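You operate a simulated robot arm through the tools that you are given. There is no shell and no other tool.

The job below is to be done with a simulated robot arm. You get a single attempt, and the scene is never put back.

Task
Zero the blue gauge, then measure the white double plug's cable.
Fine: zero it with the bars shut, open them right up for the plug; the gauge stays closed on the cable.

It is judged by the outcome, as a careful person would: the job done as asked, and still so three seconds after it is handed in. It fails if anything else is knocked over, pushed out of place, dropped, spilled or broken.

Robot
A 7-joint arm with a two-finger parallel gripper, fixed in place. Base frame: the origin is on the floor under the middle of its stand, x ahead of it, y to its left, z up; the work surface is at about z = 850. Lengths are in mm, angles in degrees, forces in N, time in s.
With the tool pointing down near the work surface it reaches from about 100 to 640 mm from the base axis. Its first joint turns from -66.0 to 66.0 degrees. Payload 1.57 kg.
Tool frame: the origin (TCP) lies between the finger pads and is the grasp point; the fingertips stand 30 mm ahead of it; z points along the fingers, y is the line along which they close. Largest opening 80 mm; finger width 17, thickness 12; the body of the gripper, 40 by 82 mm, starts 80 mm behind the TCP.
Orientation is that of the tool frame in the base frame, as [roll, pitch, yaw] about the fixed x, y, z axes, in that order (R = Rz(yaw) Ry(pitch) Rx(roll)). With the fingers straight down and closing along the base's y, the tool's x points along the base's -x, its y along +y and its z along -z.

Tools
- The arm moves only by the tool step_arm. Its argument "increments" is a list of rows, each a list of 3 entries, a list of its own where there are three numbers: the turn, a rotation vector about the tool's x, y, z in units of 8 degrees (1.0 is 8 degrees), then the shift along the tool's x, y, z in units of 50 mm (1.0 is 50 mm), then the opening, from 0 (shut) to 1 (fully open). In form: [[[wx, wy, wz], [tx, ty, tz], grip], ...]. A call has 1 to 20 rows; each row shifts and turns the commanded pose from where the row before left it, along the tool's axes as they then stand. A call with a number of a shift or a turn outside -1 to 1 is refused whole. Rows are played at 5 a second. More than 50 mm and 8.6 degrees between two rows, or a gripper value outside its range, and nothing of the call is played. Where a pose cannot be reached the arm comes as near as it can. A force on the tool above 40 N (or 10 N above the force at the start of the call, whichever is more), or a blocked arm, ends the call early, and 0.2 s more pass. Each finger travels about 72 mm/s and halts on what it meets, pressing with about 43 N; the grip force reading is that of the motor and also rises with nothing between the fingers. The clock runs only during rows and for 0.2 s after the last one: add rows that do not move to give the fingers time. The reply holds the time, the measured pose of the TCP, the force on the tool along the base axes, the opening and the grip force, in the units named above and with some noise, with the torque about the TCP (base axes, N m) and any sound that the robot's microphone picked up.
- Cameras (640 x 400 px; columns grow to the right, rows downward): "scene" is fixed at [59.4, 429.2, 1436.7]; the picture's right is [-0.76, -0.65, 0.00], its down [-0.29, 0.34, -0.89] and it looks along [0.58, -0.68, -0.45] (base axes); focal length 310 px, centre (320, 200). "wrist" rides on the gripper at [72, -7, -122] in the tool frame; the picture's right is [0.09, 1.00, 0.00], its down [-0.84, 0.08, -0.54] and it looks along [-0.54, 0.05, 0.84] (tool axes); focal length 238 px, centre (320, 200). There is no depth. A picture from a camera that has moved, and an enlarged one, comes with that camera's place and axes in the base frame and with its lens.
- camera(camera): a new picture of that camera. The clock stands still meanwhile.
- close_up(camera, box): a new picture of the part [left, top, right, bottom] of that camera's present view, enlarged. The clock stands still meanwhile.
- hand_in(): hands the job in; it is judged then, once.

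Nothing tells you positions but the pictures and the camera data. Unless the task says otherwise, let go and move clear before handing in.

The tools are called after "Call:" by a JSON object that holds its "name" and its "arguments". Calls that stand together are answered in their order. step_arm: Moves the arm, as the interface text tells. Its arguments: {"type":"object","properties":{"increments":{"type":"array"}},"required":["increments"]} The other tools are called the same way: camera (camera) takes a picture; close_up (camera, box) takes an enlarged picture of a part of a camera's view; hand_in () hands the job in.

At the start:

```text
clock: 0.0
position: [387.7, -9.8, 1237.8]
tool_rot: [180.0, 0.0, 180.0]
wrist_force: [0.3, -0.2, 0.7]
torque: [-0.01, -0.01, 0.0]
width: 79.9
grasp_force: 0.1
```

scene: 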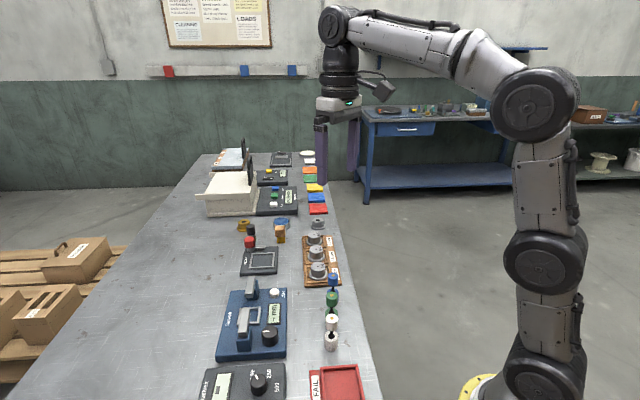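
wrist: 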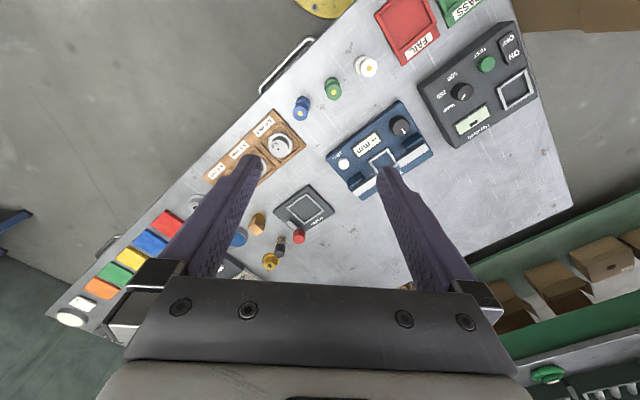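

I see a bench with a blue gauge (jaws, a dial knob, a display and a white button), several plugs and other testers. I'll take enlarged views first to identify the gauge's parts and the white double plug.

Call:
{"name": "close_up", "arguments": {"camera": "scene", "box": [200, 260, 380, 372]}}

Call:
{"name": "close_up", "arguments": {"camera": "wrist", "box": [280, 40, 480, 220]}}

Call:
{"name": "close_up", "arguments": {"camera": "scene", "box": [200, 140, 360, 240]}}

Call:
{"name": "close_up", "arguments": {"camera": "scene", "box": [220, 205, 380, 305]}}

Call:
{"name": "close_up", "arguments": {"camera": "scene", "box": [150, 0, 310, 100]}}

```text
3.56 times, centred on (290, 316) of scene
camera zoom: at [59.4, 429.2, 1436.7], right [-0.76, -0.65, 0.0], down [-0.29, 0.34, -0.89], along [0.58, -0.68, -0.45], focal length 1104 px, centre (427, -212)
```

zoom: 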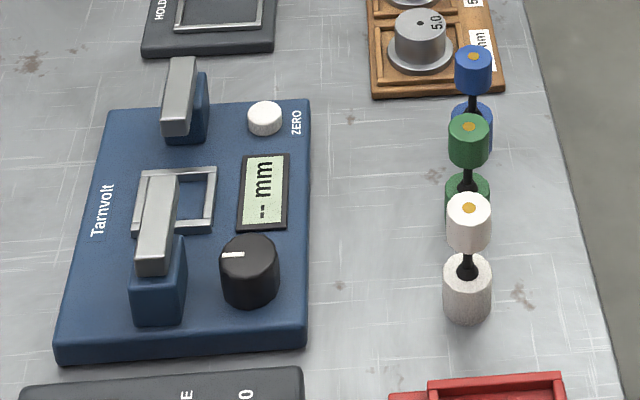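

```text
2.22 times, centred on (380, 130) of wrist
camera zoom: at [315.2, -16.6, 1359.8], right [-0.09, 1.0, 0.0], down [0.84, 0.08, 0.54], along [0.54, 0.05, -0.84], focal length 530 px, centre (187, 356)
```

zoom: 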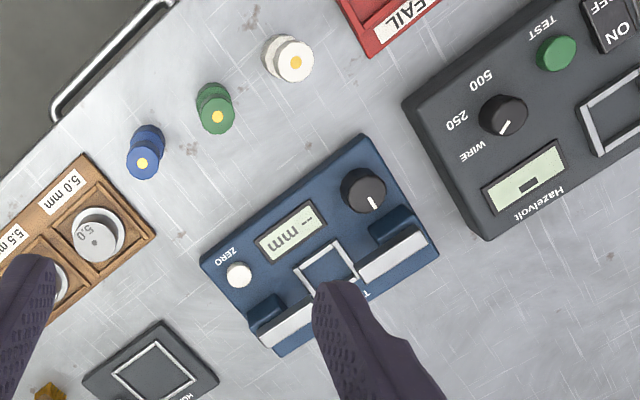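

```text
4.00 times, centred on (280, 190) of scene
camera zoom: at [59.4, 429.2, 1436.7], right [-0.76, -0.65, 0.0], down [-0.29, 0.34, -0.89], along [0.58, -0.68, -0.45], focal length 1242 px, centre (480, 240)
```

zoom: 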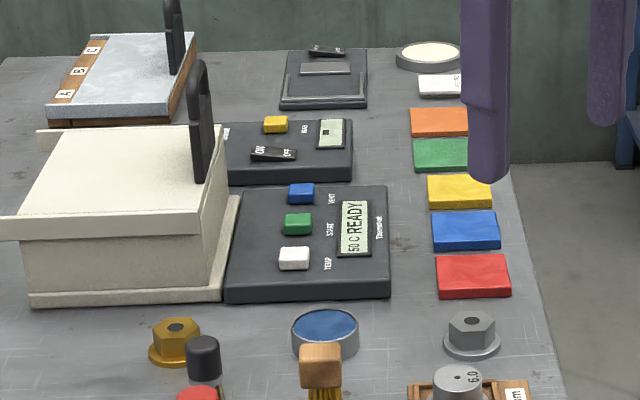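

```text
4.00 times, centred on (300, 255) of scene
camera zoom: at [59.4, 429.2, 1436.7], right [-0.76, -0.65, 0.0], down [-0.29, 0.34, -0.89], along [0.58, -0.68, -0.45], focal length 1242 px, centre (400, -20)
```

zoom: 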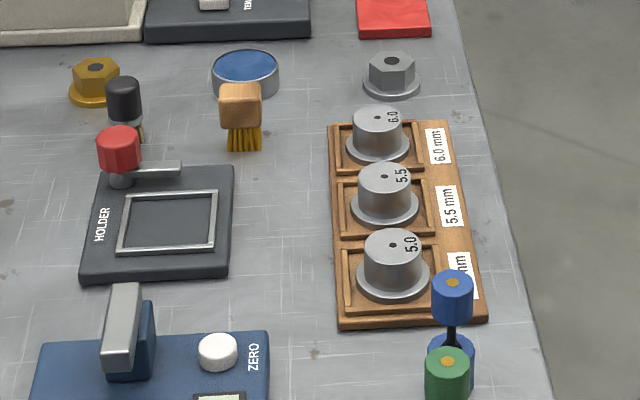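

```text
4.00 times, centred on (230, 50) of scene
camera zoom: at [59.4, 429.2, 1436.7], right [-0.76, -0.65, 0.0], down [-0.29, 0.34, -0.89], along [0.58, -0.68, -0.45], focal length 1242 px, centre (680, 800)
```

zoom: 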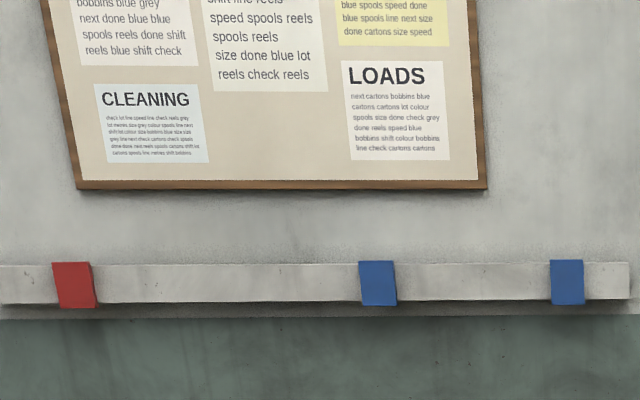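

I can see the blue "Tarnvolt" gauge: two sliding bars over a square frame, a white ZERO button, a display reading "-- mm" and a black knob. The white double plug stands near it at roughly x 340, y 62. I'll bring the wrist camera closer above the gauge to locate everything better.

Call:
{"name": "step_arm", "arguments": {"increments": [[[0, 0, 0], [0, 0.5, 0.6], 1], [[0, 0, 0], [0, 0.5, 0.6], 1], [[0, 0, 0], [0, 0.5, 0.6], 1], [[0, 0, 0], [0, 0, 0], 1], [[0, 0, 0], [0, 0, 0], 1]]}}

Call:
{"name": "camera", "arguments": {"camera": "wrist"}}

Call:
{"name": "camera", "arguments": {"camera": "scene"}}

```text
clock: 1.2
position: [388.0, 65.1, 1145.7]
tool_rot: [180.0, 0.0, 180.0]
wrist_force: [-0.2, -0.6, -0.6]
torque: [0.04, 0.02, 0.01]
width: 80.1
grasp_force: 0.0
```

```text
taken
camera wrist: at [315.4, 58.4, 1268.3], right [-0.09, 1.0, 0.0], down [0.84, 0.08, 0.54], along [0.54, 0.05, -0.84], focal length 238 px, centre (320, 200)
```

wrist: 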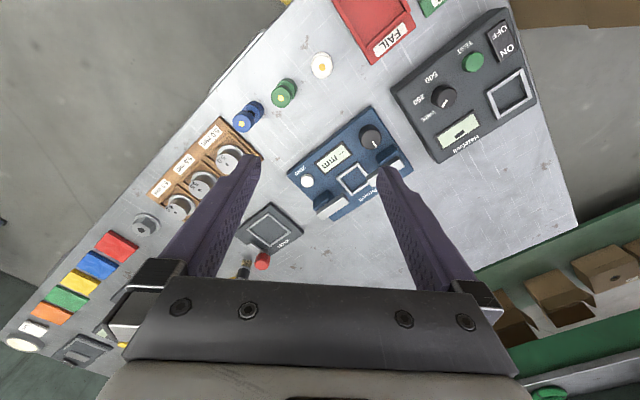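

```text
taken
```

scene: 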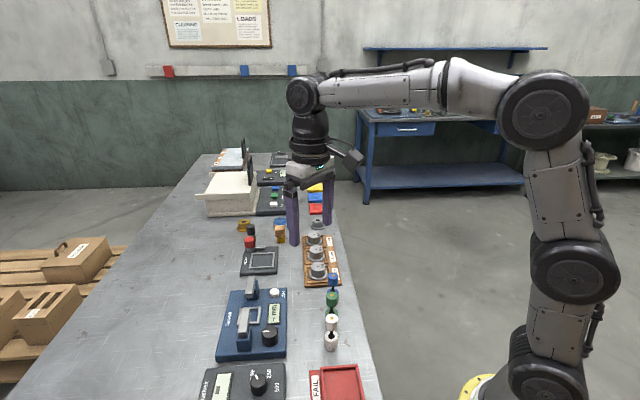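

The gauge is now in the upper half of the wrist picture, ahead and to the left of the tool. I'll enlarge that area for measuring.

Call:
{"name": "close_up", "arguments": {"camera": "wrist", "box": [270, 90, 430, 230]}}

Call:
{"name": "close_up", "arguments": {"camera": "wrist", "box": [230, 40, 350, 140]}}

```text
2.86 times, centred on (350, 160) of wrist
camera zoom: at [315.4, 58.4, 1268.3], right [-0.09, 1.0, 0.0], down [0.84, 0.08, 0.54], along [0.54, 0.05, -0.84], focal length 681 px, centre (234, 314)
```

zoom: 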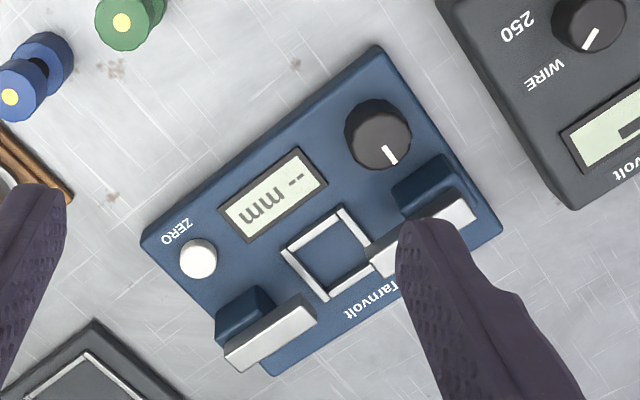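

```text
4.00 times, centred on (290, 90) of wrist
camera zoom: at [315.4, 58.4, 1268.3], right [-0.09, 1.0, 0.0], down [0.84, 0.08, 0.54], along [0.54, 0.05, -0.84], focal length 953 px, centre (440, 640)
```

zoom: 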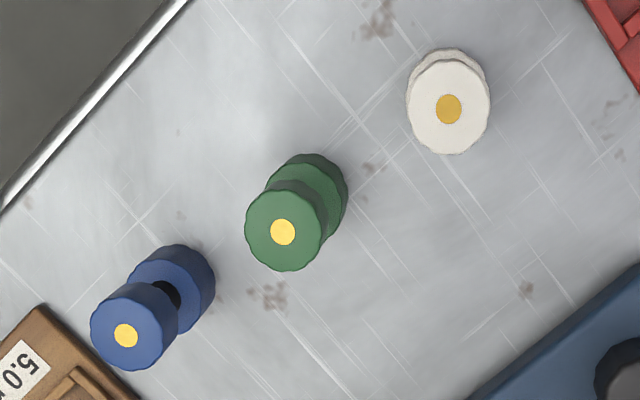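

The gauge lies turned about 45° in the base frame, with the knob near x 428, y 149 and the ZERO button near x 521, y 54. I want sharper scene views to settle the heights and the knob's size.

Call:
{"name": "close_up", "arguments": {"camera": "scene", "box": [210, 275, 300, 365]}}

Call:
{"name": "close_up", "arguments": {"camera": "scene", "box": [300, 265, 370, 355]}}

```text
4.44 times, centred on (255, 320) of scene
camera zoom: at [59.4, 429.2, 1436.7], right [-0.76, -0.65, 0.0], down [-0.29, 0.34, -0.89], along [0.58, -0.68, -0.45], focal length 1380 px, centre (609, -333)
```

zoom: 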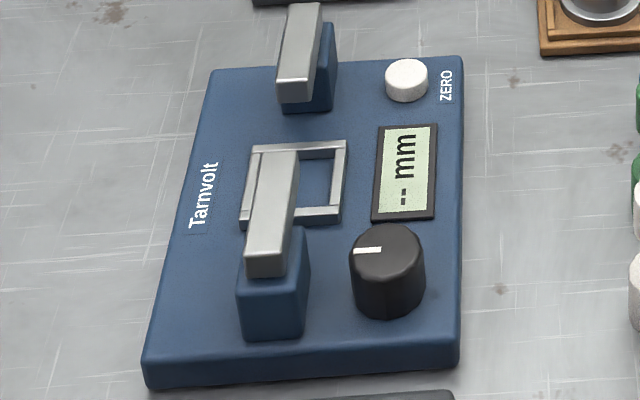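

```text
4.44 times, centred on (335, 310) of scene
camera zoom: at [59.4, 429.2, 1436.7], right [-0.76, -0.65, 0.0], down [-0.29, 0.34, -0.89], along [0.58, -0.68, -0.45], focal length 1380 px, centre (253, -289)
```

zoom: 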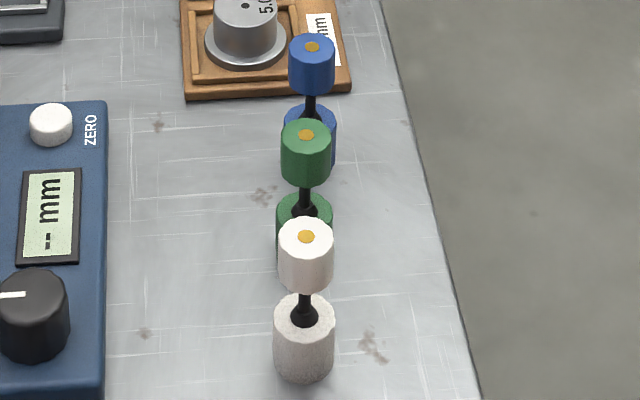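

The knob looks about 36 mm wide and 30 mm tall, with the near bar's post beside it on one side. I'll move above the knob and turn the tool 45° so that the fingers straddle it along the gauge's long axis, then measure again.

Call:
{"name": "step_arm", "arguments": {"increments": [[[0, 0, 0], [-0.205, 0.42, 0.6], 1], [[0, 0, 0], [-0.205, 0.42, 0.6], 1], [[0, 0, 0], [-0.205, 0.42, 0.6], 1], [[0, 0, 0], [-0.205, 0.42, 0.6], 1], [[0, 0, -0.9375], [0, 0, 0], 1], [[0, 0, -0.9375], [0, 0, 0], 1], [[0, 0, -0.9375], [0, 0, 0], 1], [[0, 0, -0.9375], [0, 0, 0], 1], [[0, 0, -0.9375], [0, 0, 0], 1], [[0, 0, -0.9375], [0, 0, 0], 1], [[0, 0, 0], [0, 0, 0], 1], [[0, 0, 0], [0, 0, 0], 1]]}}

Call:
{"name": "camera", "arguments": {"camera": "wrist"}}

Call:
{"name": "camera", "arguments": {"camera": "scene"}}

```text
clock: 3.8
position: [428.2, 148.5, 1027.9]
tool_rot: [-180.0, 0.0, -134.9]
wrist_force: [-0.3, -0.2, 0.2]
torque: [0.02, -0.01, 0.01]
width: 80.1
grasp_force: 0.1
```

```text
taken
camera wrist: at [381.6, 93.4, 1150.2], right [-0.77, 0.64, 0.0], down [0.54, 0.65, 0.54], along [0.35, 0.42, -0.84], focal length 238 px, centre (320, 200)
```

wrist: 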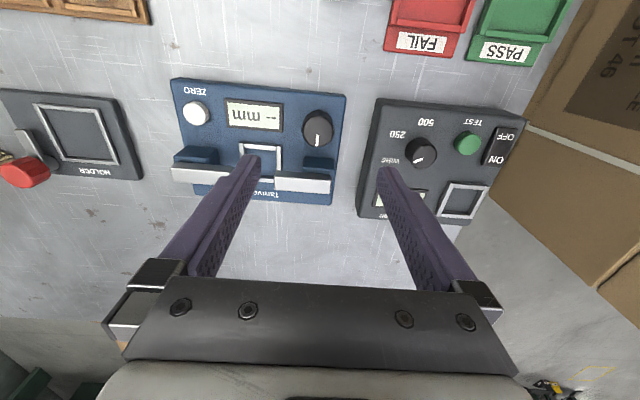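

```text
taken
```

scene: 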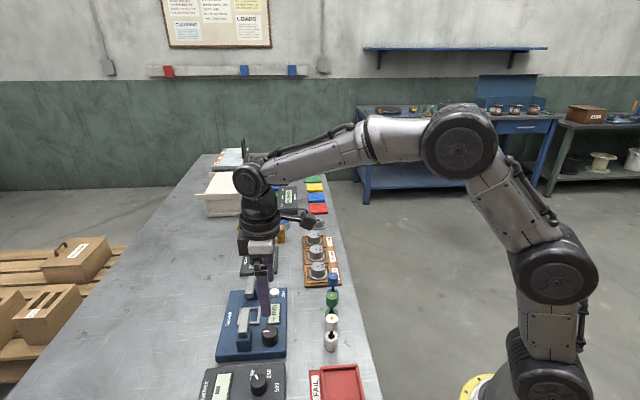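

The tool is over the knob's area and aligned with the gauge. I'll enlarge the knob and the gauge to refine the alignment.

Call:
{"name": "close_up", "arguments": {"camera": "wrist", "box": [160, 70, 360, 210]}}

Call:
{"name": "close_up", "arguments": {"camera": "scene", "box": [210, 275, 300, 365]}}

```text
2.86 times, centred on (260, 140) of wrist
camera zoom: at [381.6, 93.4, 1150.2], right [-0.77, 0.64, 0.0], down [0.54, 0.65, 0.54], along [0.35, 0.42, -0.84], focal length 681 px, centre (491, 371)
```

zoom: 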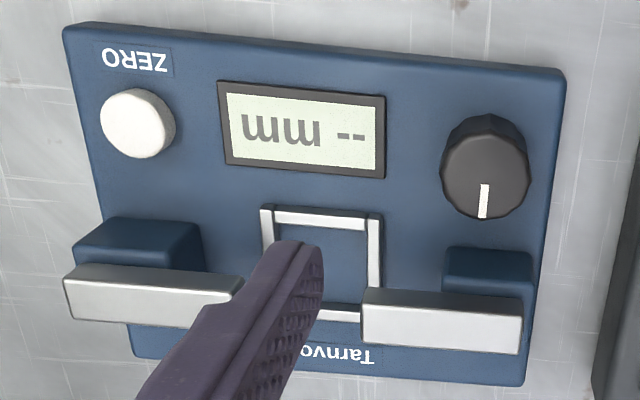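

```text
4.44 times, centred on (255, 320) of scene
camera zoom: at [59.4, 429.2, 1436.7], right [-0.76, -0.65, 0.0], down [-0.29, 0.34, -0.89], along [0.58, -0.68, -0.45], focal length 1380 px, centre (609, -333)
```

zoom: 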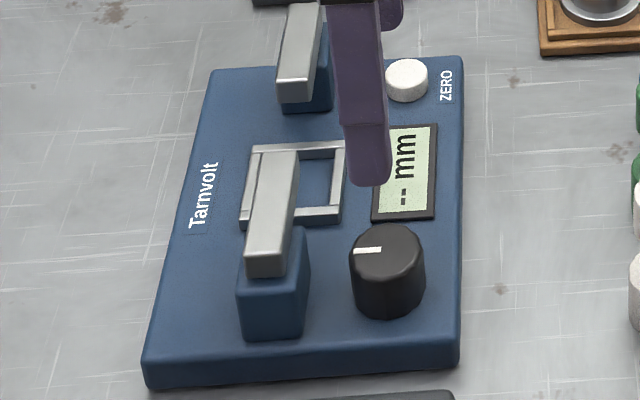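

The gauge body's top is at about z 870 and the knob's top at about z 905, centred near [431, 150]. I'll lower to just above the knob with the fingers open and check the alignment again.

Call:
{"name": "step_arm", "arguments": {"increments": [[[0, 0, 0], [-0.029, -0.0106, 0.7], 1], [[0, 0, 0], [-0.029, -0.0106, 0.7], 1], [[0, 0, 0], [0, 0, 0], 1], [[0, 0, 0], [0, 0, 0], 1]]}}

Call:
{"name": "camera", "arguments": {"camera": "wrist"}}

Call:
{"name": "close_up", "arguments": {"camera": "scene", "box": [210, 275, 300, 365]}}

```text
clock: 4.8
position: [431.5, 150.6, 958.8]
tool_rot: [-179.9, -0.1, -135.0]
wrist_force: [-0.1, 0.7, 0.3]
torque: [-0.01, -0.02, -0.02]
width: 80.0
grasp_force: 0.1
```

```text
taken
camera wrist: at [384.7, 95.1, 1080.9], right [-0.77, 0.64, 0.0], down [0.54, 0.65, 0.54], along [0.35, 0.42, -0.84], focal length 238 px, centre (320, 200)
```

wrist: 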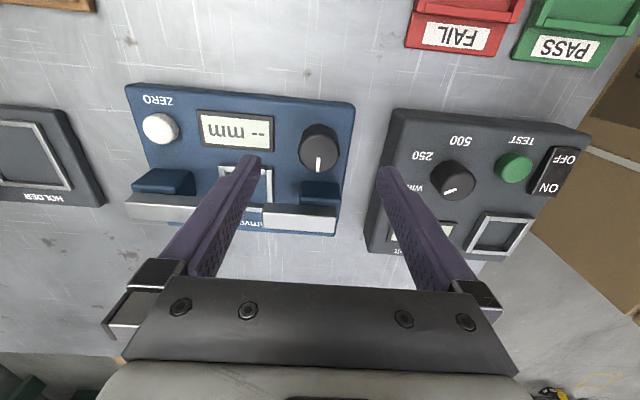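

```text
4.44 times, centred on (255, 320) of scene
camera zoom: at [59.4, 429.2, 1436.7], right [-0.76, -0.65, 0.0], down [-0.29, 0.34, -0.89], along [0.58, -0.68, -0.45], focal length 1380 px, centre (609, -333)
```

zoom: 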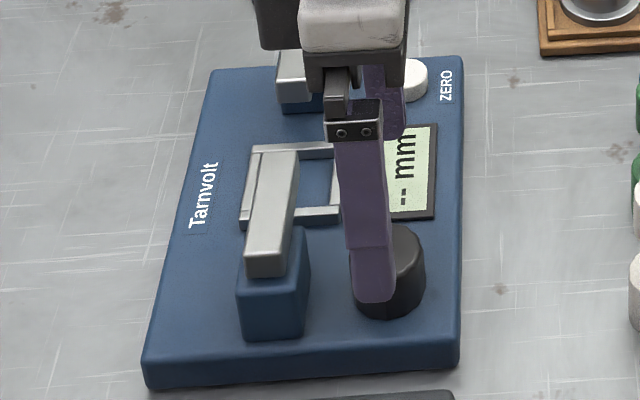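

The fingers straddle the knob with about 12 mm to spare from the dark tester, so I'll narrow the opening before descending. First I'll take a close look at the knob's centre.

Call:
{"name": "close_up", "arguments": {"camera": "wrist", "box": [270, 100, 370, 200]}}

Call:
{"name": "close_up", "arguments": {"camera": "wrist", "box": [120, 80, 280, 240]}}

```text
4.00 times, centred on (320, 150) of wrist
camera zoom: at [384.7, 95.1, 1080.9], right [-0.77, 0.64, 0.0], down [0.54, 0.65, 0.54], along [0.35, 0.42, -0.84], focal length 953 px, centre (320, 400)
```

zoom: 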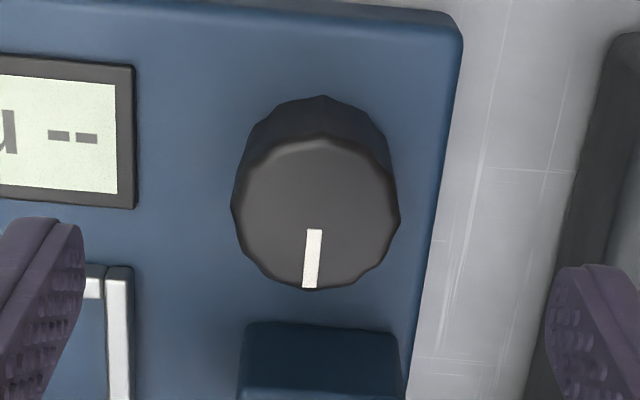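

```text
2.50 times, centred on (200, 160) of wrist
camera zoom: at [384.7, 95.1, 1080.9], right [-0.77, 0.64, 0.0], down [0.54, 0.65, 0.54], along [0.35, 0.42, -0.84], focal length 596 px, centre (620, 300)
```

zoom: 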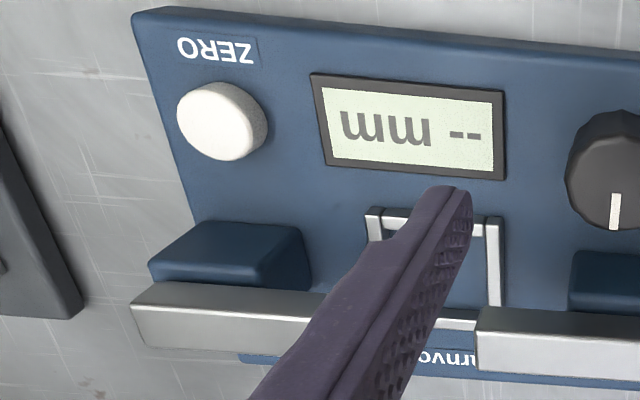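

The knob's centre sits about 1 mm to one side of the tool axis, so I'll correct that. Then I'll narrow the fingers, descend around the knob and check before gripping.

Call:
{"name": "step_arm", "arguments": {"increments": [[[0, 0, 0], [0.02, -0.024, 0], 0.75], [[0, 0, 0], [0, 0, 0.2], 0.75], [[0, 0, 0], [0, 0, 0.3], 0.75], [[0, 0, 0], [0, 0, 0.3], 0.75], [[0, 0, 0], [0, 0, 0.16], 0.75], [[0, 0, 0], [0, 0, 0], 0.75]]}}

Call:
{"name": "camera", "arguments": {"camera": "wrist"}}

Call:
{"name": "close_up", "arguments": {"camera": "scene", "box": [210, 275, 300, 365]}}

```text
clock: 6.2
position: [432.6, 149.9, 909.1]
tool_rot: [-180.0, 0.0, -135.0]
wrist_force: [0.7, 0.2, 0.0]
torque: [0.01, 0.01, 0.03]
width: 60.1
grasp_force: 0.1
```

```text
taken
camera wrist: at [385.4, 93.6, 1032.0], right [-0.77, 0.64, 0.0], down [0.54, 0.65, 0.54], along [0.35, 0.42, -0.84], focal length 238 px, centre (320, 200)
```

wrist: 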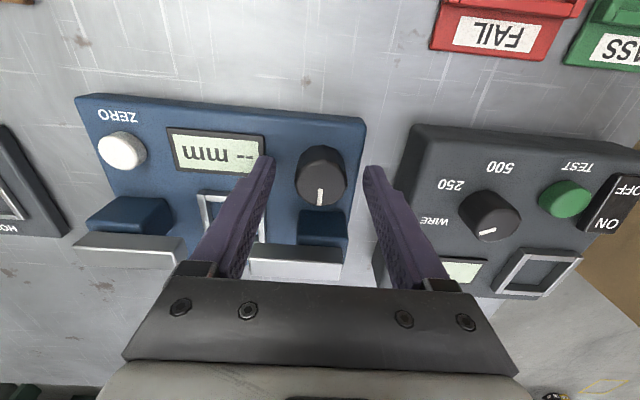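

```text
4.44 times, centred on (255, 320) of scene
camera zoom: at [59.4, 429.2, 1436.7], right [-0.76, -0.65, 0.0], down [-0.29, 0.34, -0.89], along [0.58, -0.68, -0.45], focal length 1380 px, centre (609, -333)
```

zoom: 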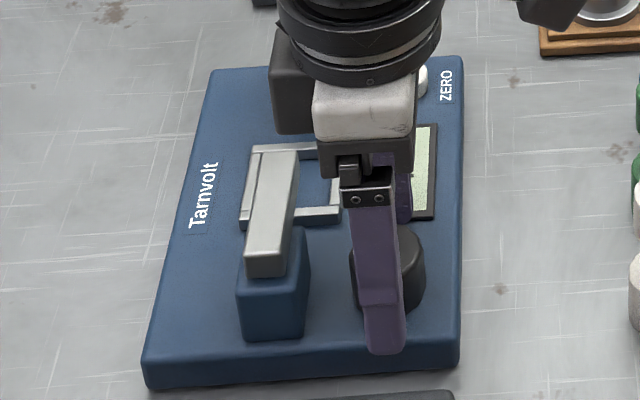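

The fingers are around the knob with no contact. I'll check how well they are centred across it before gripping.

Call:
{"name": "close_up", "arguments": {"camera": "wrist", "box": [250, 120, 390, 220]}}

Call:
{"name": "close_up", "arguments": {"camera": "scene", "box": [270, 310, 320, 360]}}

```text
4.00 times, centred on (320, 170) of wrist
camera zoom: at [385.4, 93.6, 1032.0], right [-0.77, 0.64, 0.0], down [0.54, 0.65, 0.54], along [0.35, 0.42, -0.84], focal length 953 px, centre (320, 320)
```

zoom: 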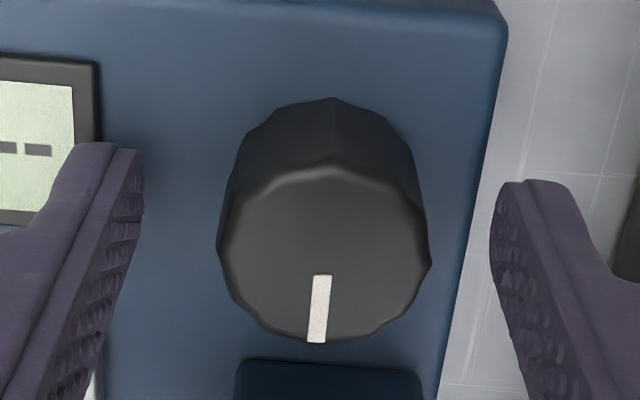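

```text
8.00 times, centred on (295, 335) of scene
camera zoom: at [59.4, 429.2, 1436.7], right [-0.76, -0.65, 0.0], down [-0.29, 0.34, -0.89], along [0.58, -0.68, -0.45], focal length 2484 px, centre (520, -880)
```

zoom: 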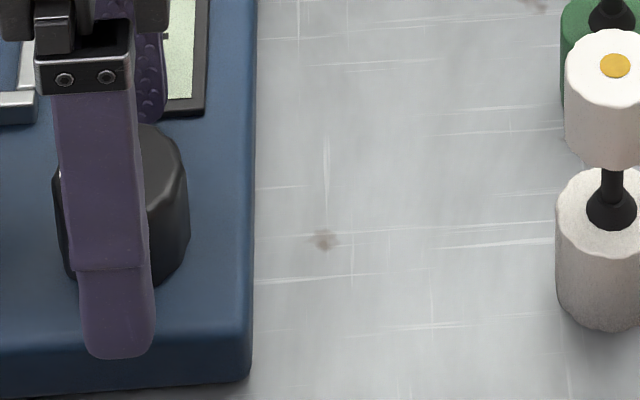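

The knob is centred sideways and about 3 mm off toward the camera side. I'll shift by 2.5 mm and close on the knob.

Call:
{"name": "step_arm", "arguments": {"increments": [[[0, 0, 0], [0.05, 0.004, 0], 0.75], [[0, 0, 0], [0, 0, 0], 0.5], [[0, 0, 0], [0, 0, 0], 0.4], [[0, 0, 0], [0, 0, 0], 0.35], [[0, 0, 0], [0, 0, 0], 0.35], [[0, 0, 0], [0, 0, 0], 0.35]]}}

Call:
{"name": "close_up", "arguments": {"camera": "wrist", "box": [250, 120, 390, 220]}}

Call:
{"name": "close_up", "arguments": {"camera": "scene", "box": [210, 275, 300, 365]}}

```text
clock: 7.6
position: [429.3, 148.8, 908.9]
tool_rot: [-180.0, 0.0, -135.0]
wrist_force: [-2.5, -0.3, 1.7]
torque: [0.06, -0.06, 0.02]
width: 33.2
grasp_force: 40.9
```

```text
4.00 times, centred on (320, 170) of wrist
camera zoom: at [382.6, 92.0, 1032.3], right [-0.77, 0.64, 0.0], down [0.54, 0.65, 0.54], along [0.35, 0.42, -0.84], focal length 953 px, centre (320, 320)
```

zoom: 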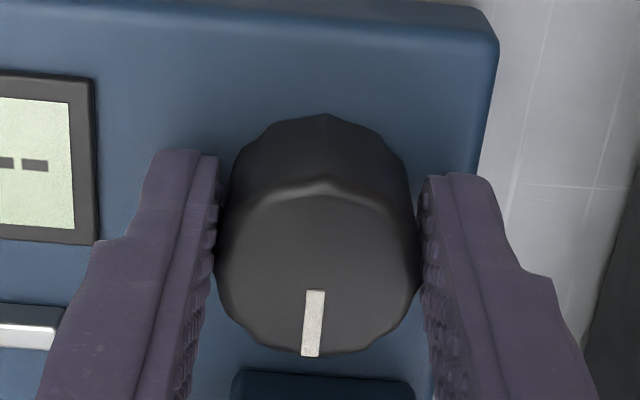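

```text
4.44 times, centred on (255, 320) of scene
camera zoom: at [59.4, 429.2, 1436.7], right [-0.76, -0.65, 0.0], down [-0.29, 0.34, -0.89], along [0.58, -0.68, -0.45], focal length 1380 px, centre (609, -333)
```

zoom: 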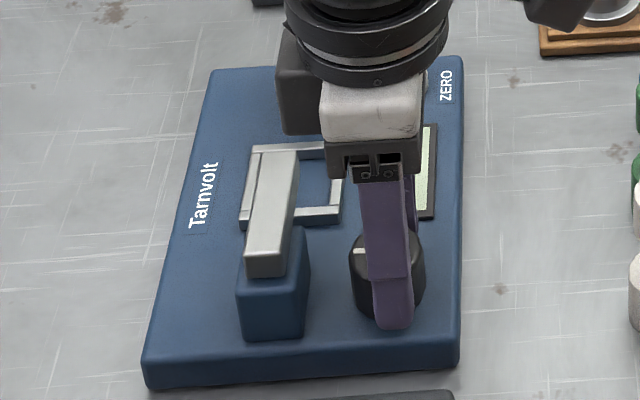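

The fingers hold the knob at 33 mm with almost no side force, and the gauge hasn't moved. I'll turn the knob about 12° clockwise as seen from above and look at the bars.

Call:
{"name": "step_arm", "arguments": {"increments": [[[0, 0, 0.5], [0, 0, 0], 0.35], [[0, 0, 0.5], [0, 0, 0], 0.35], [[0, 0, 0.5], [0, 0, 0], 0.35], [[0, 0, 0], [0, 0, 0], 0.35]]}}

Call:
{"name": "close_up", "arguments": {"camera": "scene", "box": [210, 275, 300, 365]}}

Call:
{"name": "camera", "arguments": {"camera": "wrist"}}

```text
clock: 8.6
position: [428.6, 148.3, 910.0]
tool_rot: [179.9, -0.2, -147.1]
wrist_force: [-7.8, 6.2, 1.0]
torque: [0.04, 0.55, 0.03]
width: 33.2
grasp_force: 41.1
```

```text
4.44 times, centred on (255, 320) of scene
camera zoom: at [59.2, 429.4, 1436.7], right [-0.76, -0.65, 0.0], down [-0.29, 0.34, -0.89], along [0.58, -0.68, -0.45], focal length 1380 px, centre (609, -333)
```

zoom: 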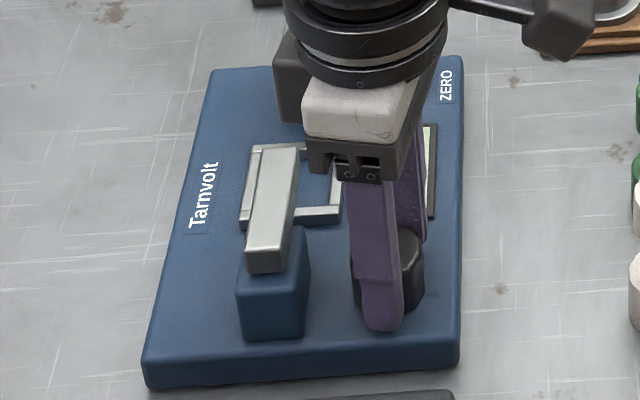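

```text
taken
camera wrist: at [371.8, 103.6, 1032.4], right [-0.62, 0.79, 0.0], down [0.66, 0.52, 0.54], along [0.42, 0.34, -0.84], focal length 238 px, centre (320, 200)
```

wrist: 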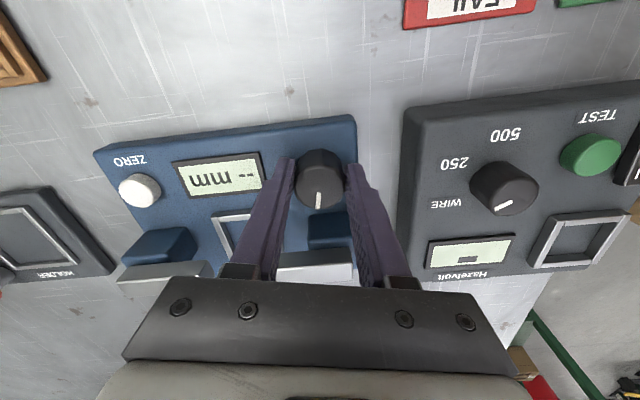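

The knob turns with the fingers, and the near bar seems to have slid slightly inward, so clockwise closes the bars. There's a 10 N side force from a small centring error, so I'll relax the grip, shift 2 mm and grip again before going on.

Call:
{"name": "step_arm", "arguments": {"increments": [[[0, 0, 0], [0, 0, 0], 0.55], [[0, 0, 0], [0, 0, 0], 0.55], [[0, 0, 0], [-0.035, 0, 0], 0.55], [[0, 0, 0], [0, 0, 0], 0.55]]}}

Call:
{"name": "camera", "arguments": {"camera": "wrist"}}

Call:
{"name": "close_up", "arguments": {"camera": "wrist", "box": [250, 120, 390, 220]}}

Call:
{"name": "close_up", "arguments": {"camera": "scene", "box": [210, 275, 300, 365]}}

```text
clock: 9.6
position: [431.6, 148.9, 910.3]
tool_rot: [-179.9, 0.0, -147.0]
wrist_force: [-0.4, 0.3, -0.8]
torque: [0.0, 0.01, 0.01]
width: 44.0
grasp_force: 0.0
```

```text
taken
camera wrist: at [373.8, 103.9, 1031.9], right [-0.62, 0.79, 0.0], down [0.66, 0.52, 0.54], along [0.43, 0.34, -0.84], focal length 238 px, centre (320, 200)
```

wrist: 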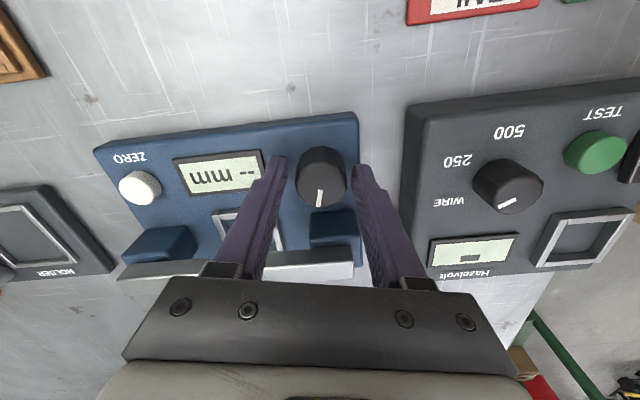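

```text
4.00 times, centred on (320, 170) of wrist
camera zoom: at [373.8, 103.9, 1031.9], right [-0.62, 0.79, 0.0], down [0.66, 0.52, 0.54], along [0.43, 0.34, -0.84], focal length 953 px, centre (320, 320)
```

zoom: 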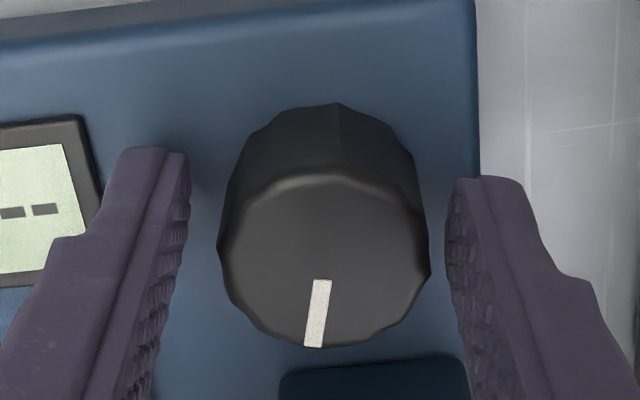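

```text
4.44 times, centred on (255, 320) of scene
camera zoom: at [59.4, 429.2, 1436.7], right [-0.76, -0.65, 0.0], down [-0.29, 0.34, -0.89], along [0.58, -0.68, -0.45], focal length 1380 px, centre (609, -333)
```

zoom: 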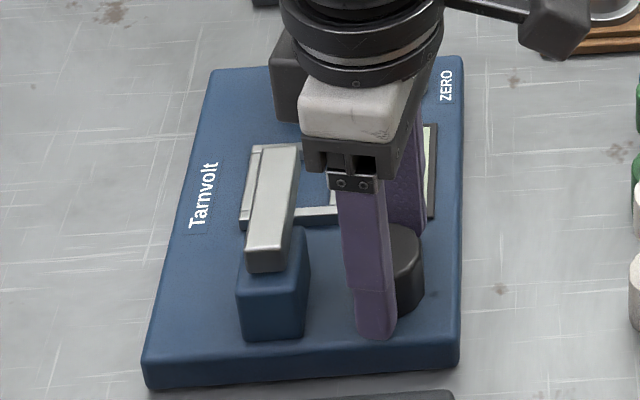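

The bars hold their position after release, and they did close a little. I'm now centred on the knob within about half a millimetre, so I'll grip again and turn further clockwise.

Call:
{"name": "step_arm", "arguments": {"increments": [[[0, 0, 0], [0, 0.006, 0], 0.4], [[0, 0, 0], [0, 0, 0], 0.35], [[0, 0, 0], [0, 0, 0], 0.35], [[0, 0, 0.5], [0, 0, 0], 0.35], [[0, 0, 0.5], [0, 0, 0], 0.35], [[0, 0, 0.5], [0, 0, 0], 0.35], [[0, 0, 0.5], [0, 0, 0], 0.35], [[0, 0, 0], [0, 0, 0], 0.35]]}}

Call:
{"name": "close_up", "arguments": {"camera": "scene", "box": [210, 275, 300, 365]}}

```text
clock: 11.4
position: [430.8, 149.1, 909.8]
tool_rot: [179.9, 0.1, -163.1]
wrist_force: [-1.7, 9.3, -2.8]
torque: [0.19, -0.01, 0.03]
width: 36.2
grasp_force: 4.7
```

```text
4.44 times, centred on (255, 320) of scene
camera zoom: at [59.4, 429.5, 1436.6], right [-0.76, -0.65, 0.0], down [-0.29, 0.34, -0.89], along [0.58, -0.68, -0.45], focal length 1380 px, centre (609, -333)
```

zoom: 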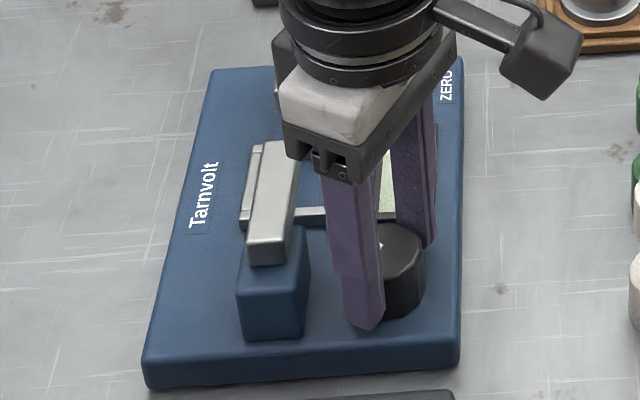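

The grip reading is odd (36 mm, 5 N) after this turn, though the near bar did move further inward. I'll look from the wrist before going on.

Call:
{"name": "close_up", "arguments": {"camera": "wrist", "box": [250, 120, 390, 220]}}

Call:
{"name": "camera", "arguments": {"camera": "wrist"}}

Call:
{"name": "step_arm", "arguments": {"increments": [[[0, 0, 0], [0, 0, 0], 0.35]]}}

```text
4.00 times, centred on (320, 170) of wrist
camera zoom: at [364.0, 121.7, 1032.0], right [-0.38, 0.93, 0.0], down [0.78, 0.32, 0.54], along [0.5, 0.21, -0.84], focal length 953 px, centre (320, 320)
```

zoom: 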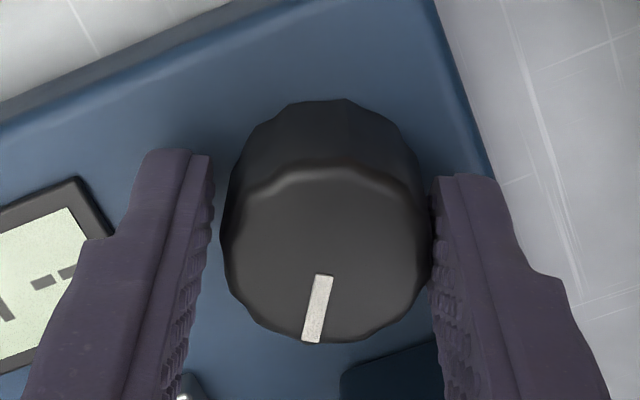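

```text
taken
camera wrist: at [364.0, 121.7, 1032.0], right [-0.38, 0.93, 0.0], down [0.78, 0.32, 0.54], along [0.5, 0.21, -0.84], focal length 238 px, centre (320, 200)
```

wrist: 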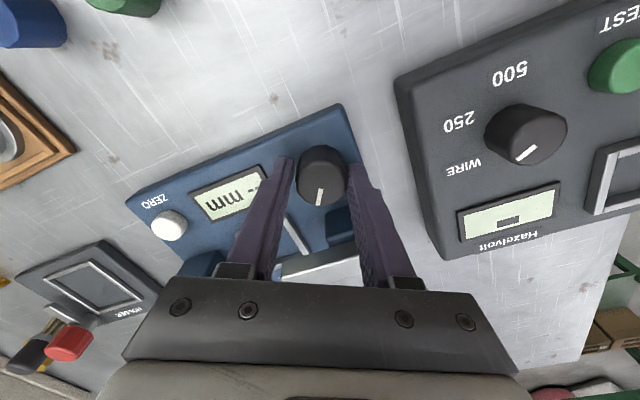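

```text
clock: 11.8
position: [431.7, 149.7, 909.7]
tool_rot: [-180.0, 0.0, -163.0]
wrist_force: [-0.9, 9.5, -3.6]
torque: [0.25, 0.01, 0.0]
width: 36.2
grasp_force: 3.8
```

The right finger touches the knob but the left stands about 2 mm off, so the grip isn't even. I'll command a firmer close to see whether it centres.

Call:
{"name": "step_arm", "arguments": {"increments": [[[0, 0, 0], [0, 0.02, 0], 0.3], [[0, 0, 0], [0, 0, 0], 0.25], [[0, 0, 0], [0, 0, 0], 0.25]]}}

Call:
{"name": "close_up", "arguments": {"camera": "wrist", "box": [250, 120, 390, 220]}}

```text
clock: 12.6
position: [431.7, 152.3, 911.2]
tool_rot: [-179.9, 0.1, -162.9]
wrist_force: [-4.0, 11.4, -0.5]
torque: [0.33, 0.19, 0.03]
width: 33.0
grasp_force: 41.4
```

```text
4.00 times, centred on (320, 170) of wrist
camera zoom: at [363.6, 122.8, 1032.1], right [-0.38, 0.93, 0.0], down [0.78, 0.32, 0.54], along [0.5, 0.21, -0.84], focal length 953 px, centre (320, 320)
```

zoom: 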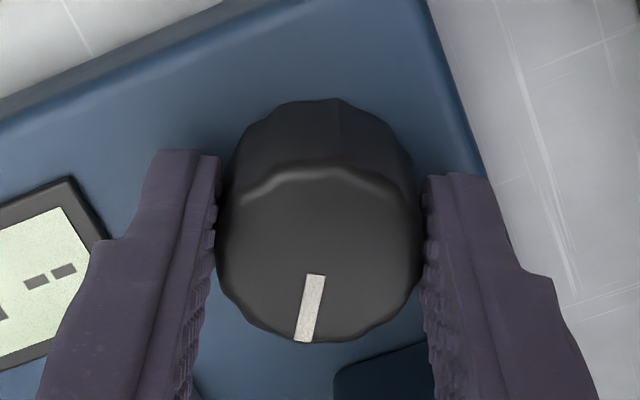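

Now both fingers grip at 33 mm with 41 N, but about 12 N of side force remains. I'll nudge the tool toward +y to relieve it.

Call:
{"name": "step_arm", "arguments": {"increments": [[[0, 0, 0], [0, 0.015, 0], 0.25], [[0, 0, 0], [0, 0, 0], 0.25]]}}

```text
clock: 13.2
position: [430.8, 151.1, 910.3]
tool_rot: [-179.9, 0.1, -163.0]
wrist_force: [1.0, 7.9, 3.2]
torque: [0.01, 0.73, 0.0]
width: 33.0
grasp_force: 41.5
```

Call:
{"name": "step_arm", "arguments": {"increments": [[[0, 0, 0], [0, 0.02, 0], 0.25], [[0, 0, 0], [0, 0, 0], 0.25]]}}

Call:
{"name": "close_up", "arguments": {"camera": "scene", "box": [210, 275, 300, 365]}}

```text
clock: 13.8
position: [431.1, 151.3, 909.1]
tool_rot: [-179.9, 0.2, -162.9]
wrist_force: [0.3, -1.3, 5.8]
torque: [0.18, -0.4, -0.01]
width: 32.9
grasp_force: 41.0
```

```text
4.44 times, centred on (255, 320) of scene
camera zoom: at [59.3, 429.1, 1436.7], right [-0.76, -0.65, 0.0], down [-0.29, 0.34, -0.89], along [0.58, -0.68, -0.45], focal length 1380 px, centre (609, -333)
```

zoom: 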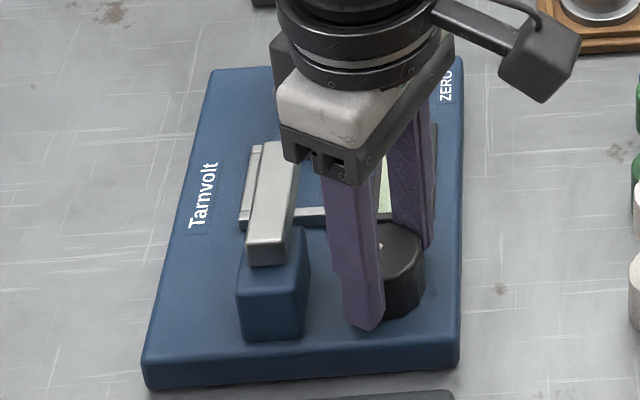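

The side force is now nearly zero, so the tool is centred on the knob's axis. The bar has moved about 7 mm for 28° of turn, so I'll keep turning clockwise another 32° in this grip.

Call:
{"name": "step_arm", "arguments": {"increments": [[[0, 0, 0.5], [0, 0, 0], 0.25], [[0, 0, 0.5], [0, 0, 0], 0.25], [[0, 0, 0.5], [0, 0, 0], 0.25], [[0, 0, 0.5], [0, 0, 0], 0.25], [[0, 0, 0], [0, 0, 0], 0.25]]}}

Call:
{"name": "close_up", "arguments": {"camera": "scene", "box": [210, 275, 300, 365]}}

Call:
{"name": "camera", "arguments": {"camera": "wrist"}}

```text
clock: 15.0
position: [430.7, 150.7, 909.3]
tool_rot: [-180.0, 0.1, -179.0]
wrist_force: [9.7, -9.5, 0.2]
torque: [-0.23, -0.7, -0.05]
width: 32.8
grasp_force: 41.1
```

```text
4.44 times, centred on (255, 320) of scene
camera zoom: at [59.7, 429.0, 1436.8], right [-0.76, -0.65, 0.0], down [-0.29, 0.34, -0.89], along [0.58, -0.68, -0.45], focal length 1380 px, centre (609, -333)
```

zoom: 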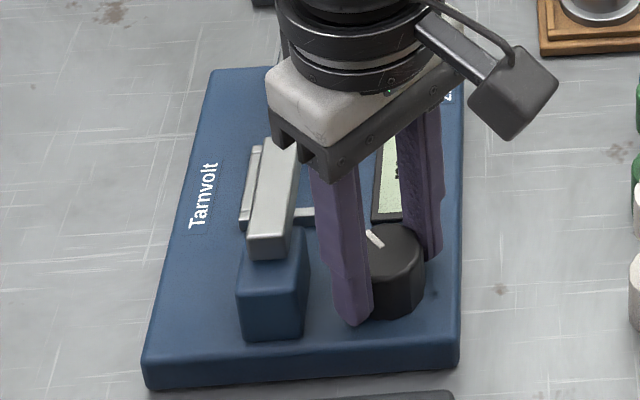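

```text
taken
camera wrist: at [358.2, 143.0, 1031.9], right [-0.11, 0.99, 0.0], down [0.83, 0.09, 0.54], along [0.54, 0.06, -0.84], focal length 238 px, centre (320, 200)
```

wrist: 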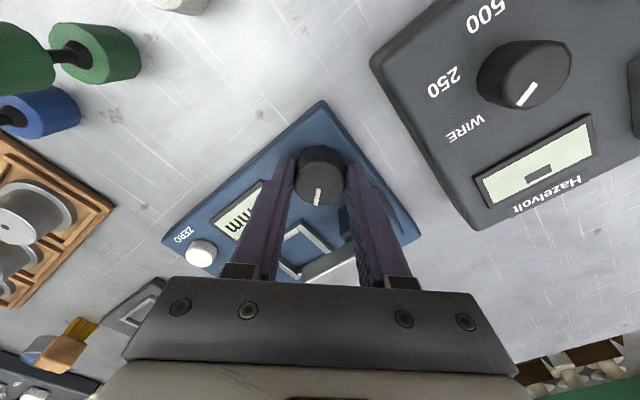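

The bars keep closing; about 14 N of side force built up. I'll ease the tool in the direction it's being pushed.

Call:
{"name": "step_arm", "arguments": {"increments": [[[0, 0, 0], [-0.02, -0.02, 0], 0.25], [[0, 0, 0], [0, 0, 0], 0.25]]}}

```text
clock: 15.6
position: [432.5, 151.7, 910.1]
tool_rot: [179.9, 0.0, -179.0]
wrist_force: [8.1, -4.5, 0.0]
torque: [-0.08, -0.97, 0.0]
width: 33.0
grasp_force: 41.8
```

Call:
{"name": "step_arm", "arguments": {"increments": [[[0, 0, 0], [-0.03, -0.015, 0], 0.25], [[0, 0, 0], [0, 0, 0], 0.25]]}}

```text
clock: 16.2
position: [430.4, 151.1, 909.1]
tool_rot: [180.0, -0.2, -179.0]
wrist_force: [-3.3, 1.4, 4.6]
torque: [0.13, -0.39, -0.01]
width: 33.1
grasp_force: 41.1
```

The side force is down to about 3 N. I'll turn another 16° clockwise.

Call:
{"name": "step_arm", "arguments": {"increments": [[[0, 0, 0.5], [0, 0, 0], 0.25], [[0, 0, 0.5], [0, 0, 0], 0.25], [[0, 0, 0.5], [0, 0, 0], 0.25], [[0, 0, 0.5], [0, 0, 0], 0.25], [[0, 0, 0], [0, 0, 0], 0.25]]}}

Call:
{"name": "close_up", "arguments": {"camera": "scene", "box": [210, 275, 300, 365]}}

Call:
{"name": "camera", "arguments": {"camera": "wrist"}}

```text
clock: 17.4
position: [432.3, 152.5, 909.1]
tool_rot: [179.9, -0.1, 164.7]
wrist_force: [-15.2, 17.6, 11.8]
torque: [0.79, 0.86, 0.01]
width: 32.7
grasp_force: 41.3
```

```text
4.44 times, centred on (255, 320) of scene
camera zoom: at [58.8, 429.6, 1436.6], right [-0.76, -0.65, 0.0], down [-0.29, 0.34, -0.89], along [0.58, -0.68, -0.45], focal length 1380 px, centre (609, -333)
```

zoom: 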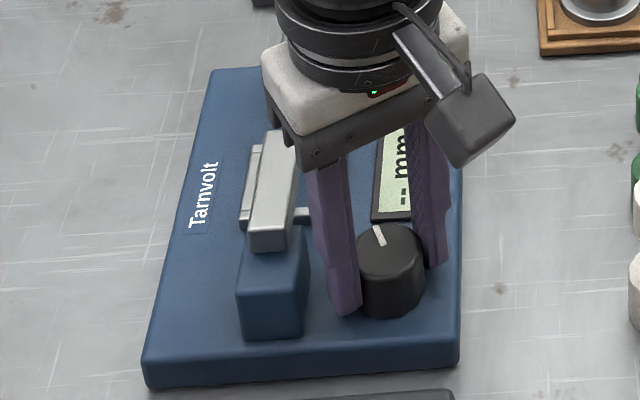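

```text
taken
camera wrist: at [359.9, 162.9, 1032.2], right [0.17, 0.99, 0.0], down [0.83, -0.15, 0.54], along [0.53, -0.09, -0.84], focal length 238 px, centre (320, 200)
```

wrist: 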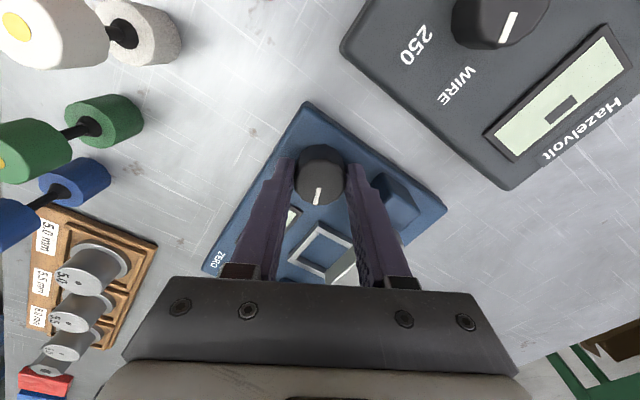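

The knob has turned about 60° and the bar has moved about 14 mm, but side force is building again. I'll open slightly and check the centring before re-gripping.

Call:
{"name": "step_arm", "arguments": {"increments": [[[0, 0, 0], [0, 0, 0], 0.52], [[0, 0, 0], [0, 0, 0], 0.52], [[0, 0, 0], [0, 0, 0], 0.52]]}}

Call:
{"name": "close_up", "arguments": {"camera": "wrist", "box": [250, 120, 390, 220]}}

Call:
{"name": "close_up", "arguments": {"camera": "scene", "box": [210, 275, 300, 365]}}

```text
clock: 18.2
position: [432.1, 150.0, 909.0]
tool_rot: [180.0, 0.0, 165.1]
wrist_force: [-0.9, 0.3, -0.3]
torque: [-0.01, 0.0, 0.0]
width: 41.4
grasp_force: 0.0
```

```text
4.00 times, centred on (320, 170) of wrist
camera zoom: at [360.9, 161.5, 1031.8], right [0.17, 0.99, 0.0], down [0.83, -0.14, 0.54], along [0.53, -0.09, -0.84], focal length 953 px, centre (320, 320)
```

zoom: 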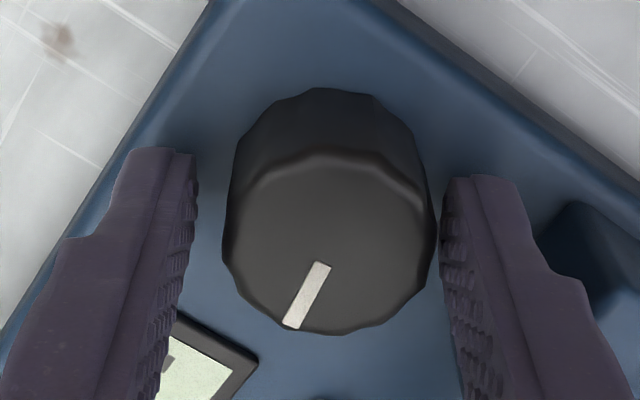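

```text
4.44 times, centred on (255, 320) of scene
camera zoom: at [59.4, 429.2, 1436.7], right [-0.76, -0.65, 0.0], down [-0.29, 0.34, -0.89], along [0.58, -0.68, -0.45], focal length 1380 px, centre (609, -333)
```

zoom: 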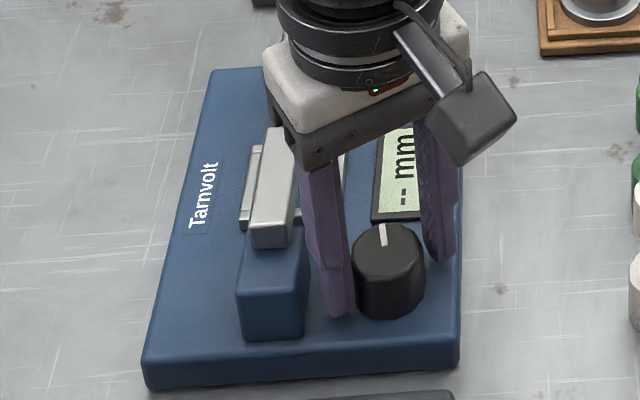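

On release the knob eased about 10° further, and the bar now has about 17 mm of travel. I'm centred to within 1–3 mm, so I'll correct that, rotate the open fingers back 72° around the knob and check before gripping again.

Call:
{"name": "step_arm", "arguments": {"increments": [[[0, 0, 0], [0.04, 0.018, 0], 0.52], [[0, 0, -1], [0, 0, 0], 0.52], [[0, 0, -1], [0, 0, 0], 0.52], [[0, 0, -1], [0, 0, 0], 0.52], [[0, 0, -1], [0, 0, 0], 0.52], [[0, 0, -1], [0, 0, 0], 0.52], [[0, 0, -1], [0, 0, 0], 0.52], [[0, 0, -1], [0, 0, 0], 0.52], [[0, 0, -1], [0, 0, 0], 0.52], [[0, 0, -1], [0, 0, 0], 0.52], [[0, 0, 0], [0, 0, 0], 0.52], [[0, 0, 0], [0, 0, 0], 0.52]]}}

Call:
{"name": "close_up", "arguments": {"camera": "wrist", "box": [250, 120, 390, 220]}}

Call:
{"name": "close_up", "arguments": {"camera": "scene", "box": [210, 275, 300, 365]}}

Call:
{"name": "camera", "arguments": {"camera": "wrist"}}

```text
clock: 20.8
position: [431.1, 152.2, 909.4]
tool_rot: [179.9, 0.0, -123.0]
wrist_force: [-0.4, 0.7, -0.4]
torque: [-0.03, 0.02, -0.01]
width: 41.4
grasp_force: 0.0
```

```text
4.00 times, centred on (320, 170) of wrist
camera zoom: at [396.8, 86.8, 1032.3], right [-0.89, 0.46, 0.0], down [0.39, 0.74, 0.54], along [0.25, 0.48, -0.84], focal length 953 px, centre (320, 320)
```

zoom: 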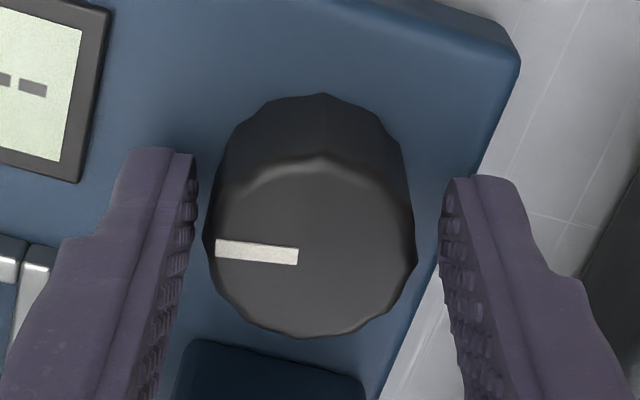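

```text
4.44 times, centred on (255, 320) of scene
camera zoom: at [59.4, 429.2, 1436.7], right [-0.76, -0.65, 0.0], down [-0.29, 0.34, -0.89], along [0.58, -0.68, -0.45], focal length 1380 px, centre (609, -333)
```

zoom: 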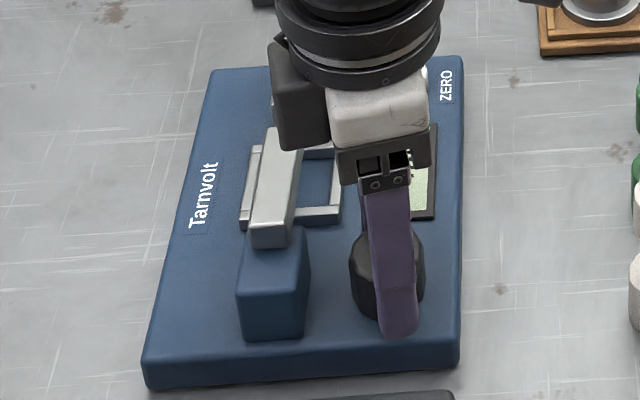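

```text
taken
camera wrist: at [396.8, 86.8, 1032.3], right [-0.89, 0.46, 0.0], down [0.39, 0.74, 0.54], along [0.25, 0.48, -0.84], focal length 238 px, centre (320, 200)
```

wrist: 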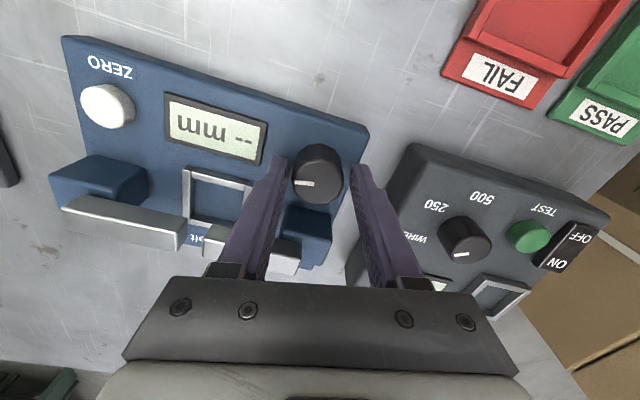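

Combining the two wrist views puts the knob's axis at about [432.5, 151.0] with its top at z 897, so I'm about 2 mm off. I'll correct that and grip.

Call:
{"name": "step_arm", "arguments": {"increments": [[[0, 0, 0], [-0.02, -0.042, 0], 0.52], [[0, 0, 0], [0, 0, 0], 0.52], [[0, 0, 0], [0, 0, 0], 0.4], [[0, 0, 0], [0, 0, 0], 0.25], [[0, 0, 0], [0, 0, 0], 0.25]]}}

Call:
{"name": "close_up", "arguments": {"camera": "wrist", "box": [250, 120, 390, 220]}}

```text
clock: 22.0
position: [433.4, 151.6, 909.9]
tool_rot: [180.0, 0.0, -123.0]
wrist_force: [-4.2, 4.7, 0.8]
torque: [0.12, 0.18, -0.03]
width: 33.2
grasp_force: 41.4
```

```text
4.00 times, centred on (320, 170) of wrist
camera zoom: at [398.8, 87.2, 1032.3], right [-0.89, 0.47, 0.0], down [0.39, 0.74, 0.54], along [0.25, 0.48, -0.84], focal length 953 px, centre (320, 320)
```

zoom: 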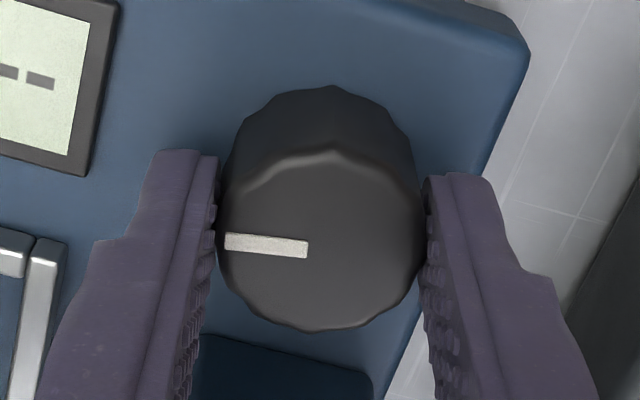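

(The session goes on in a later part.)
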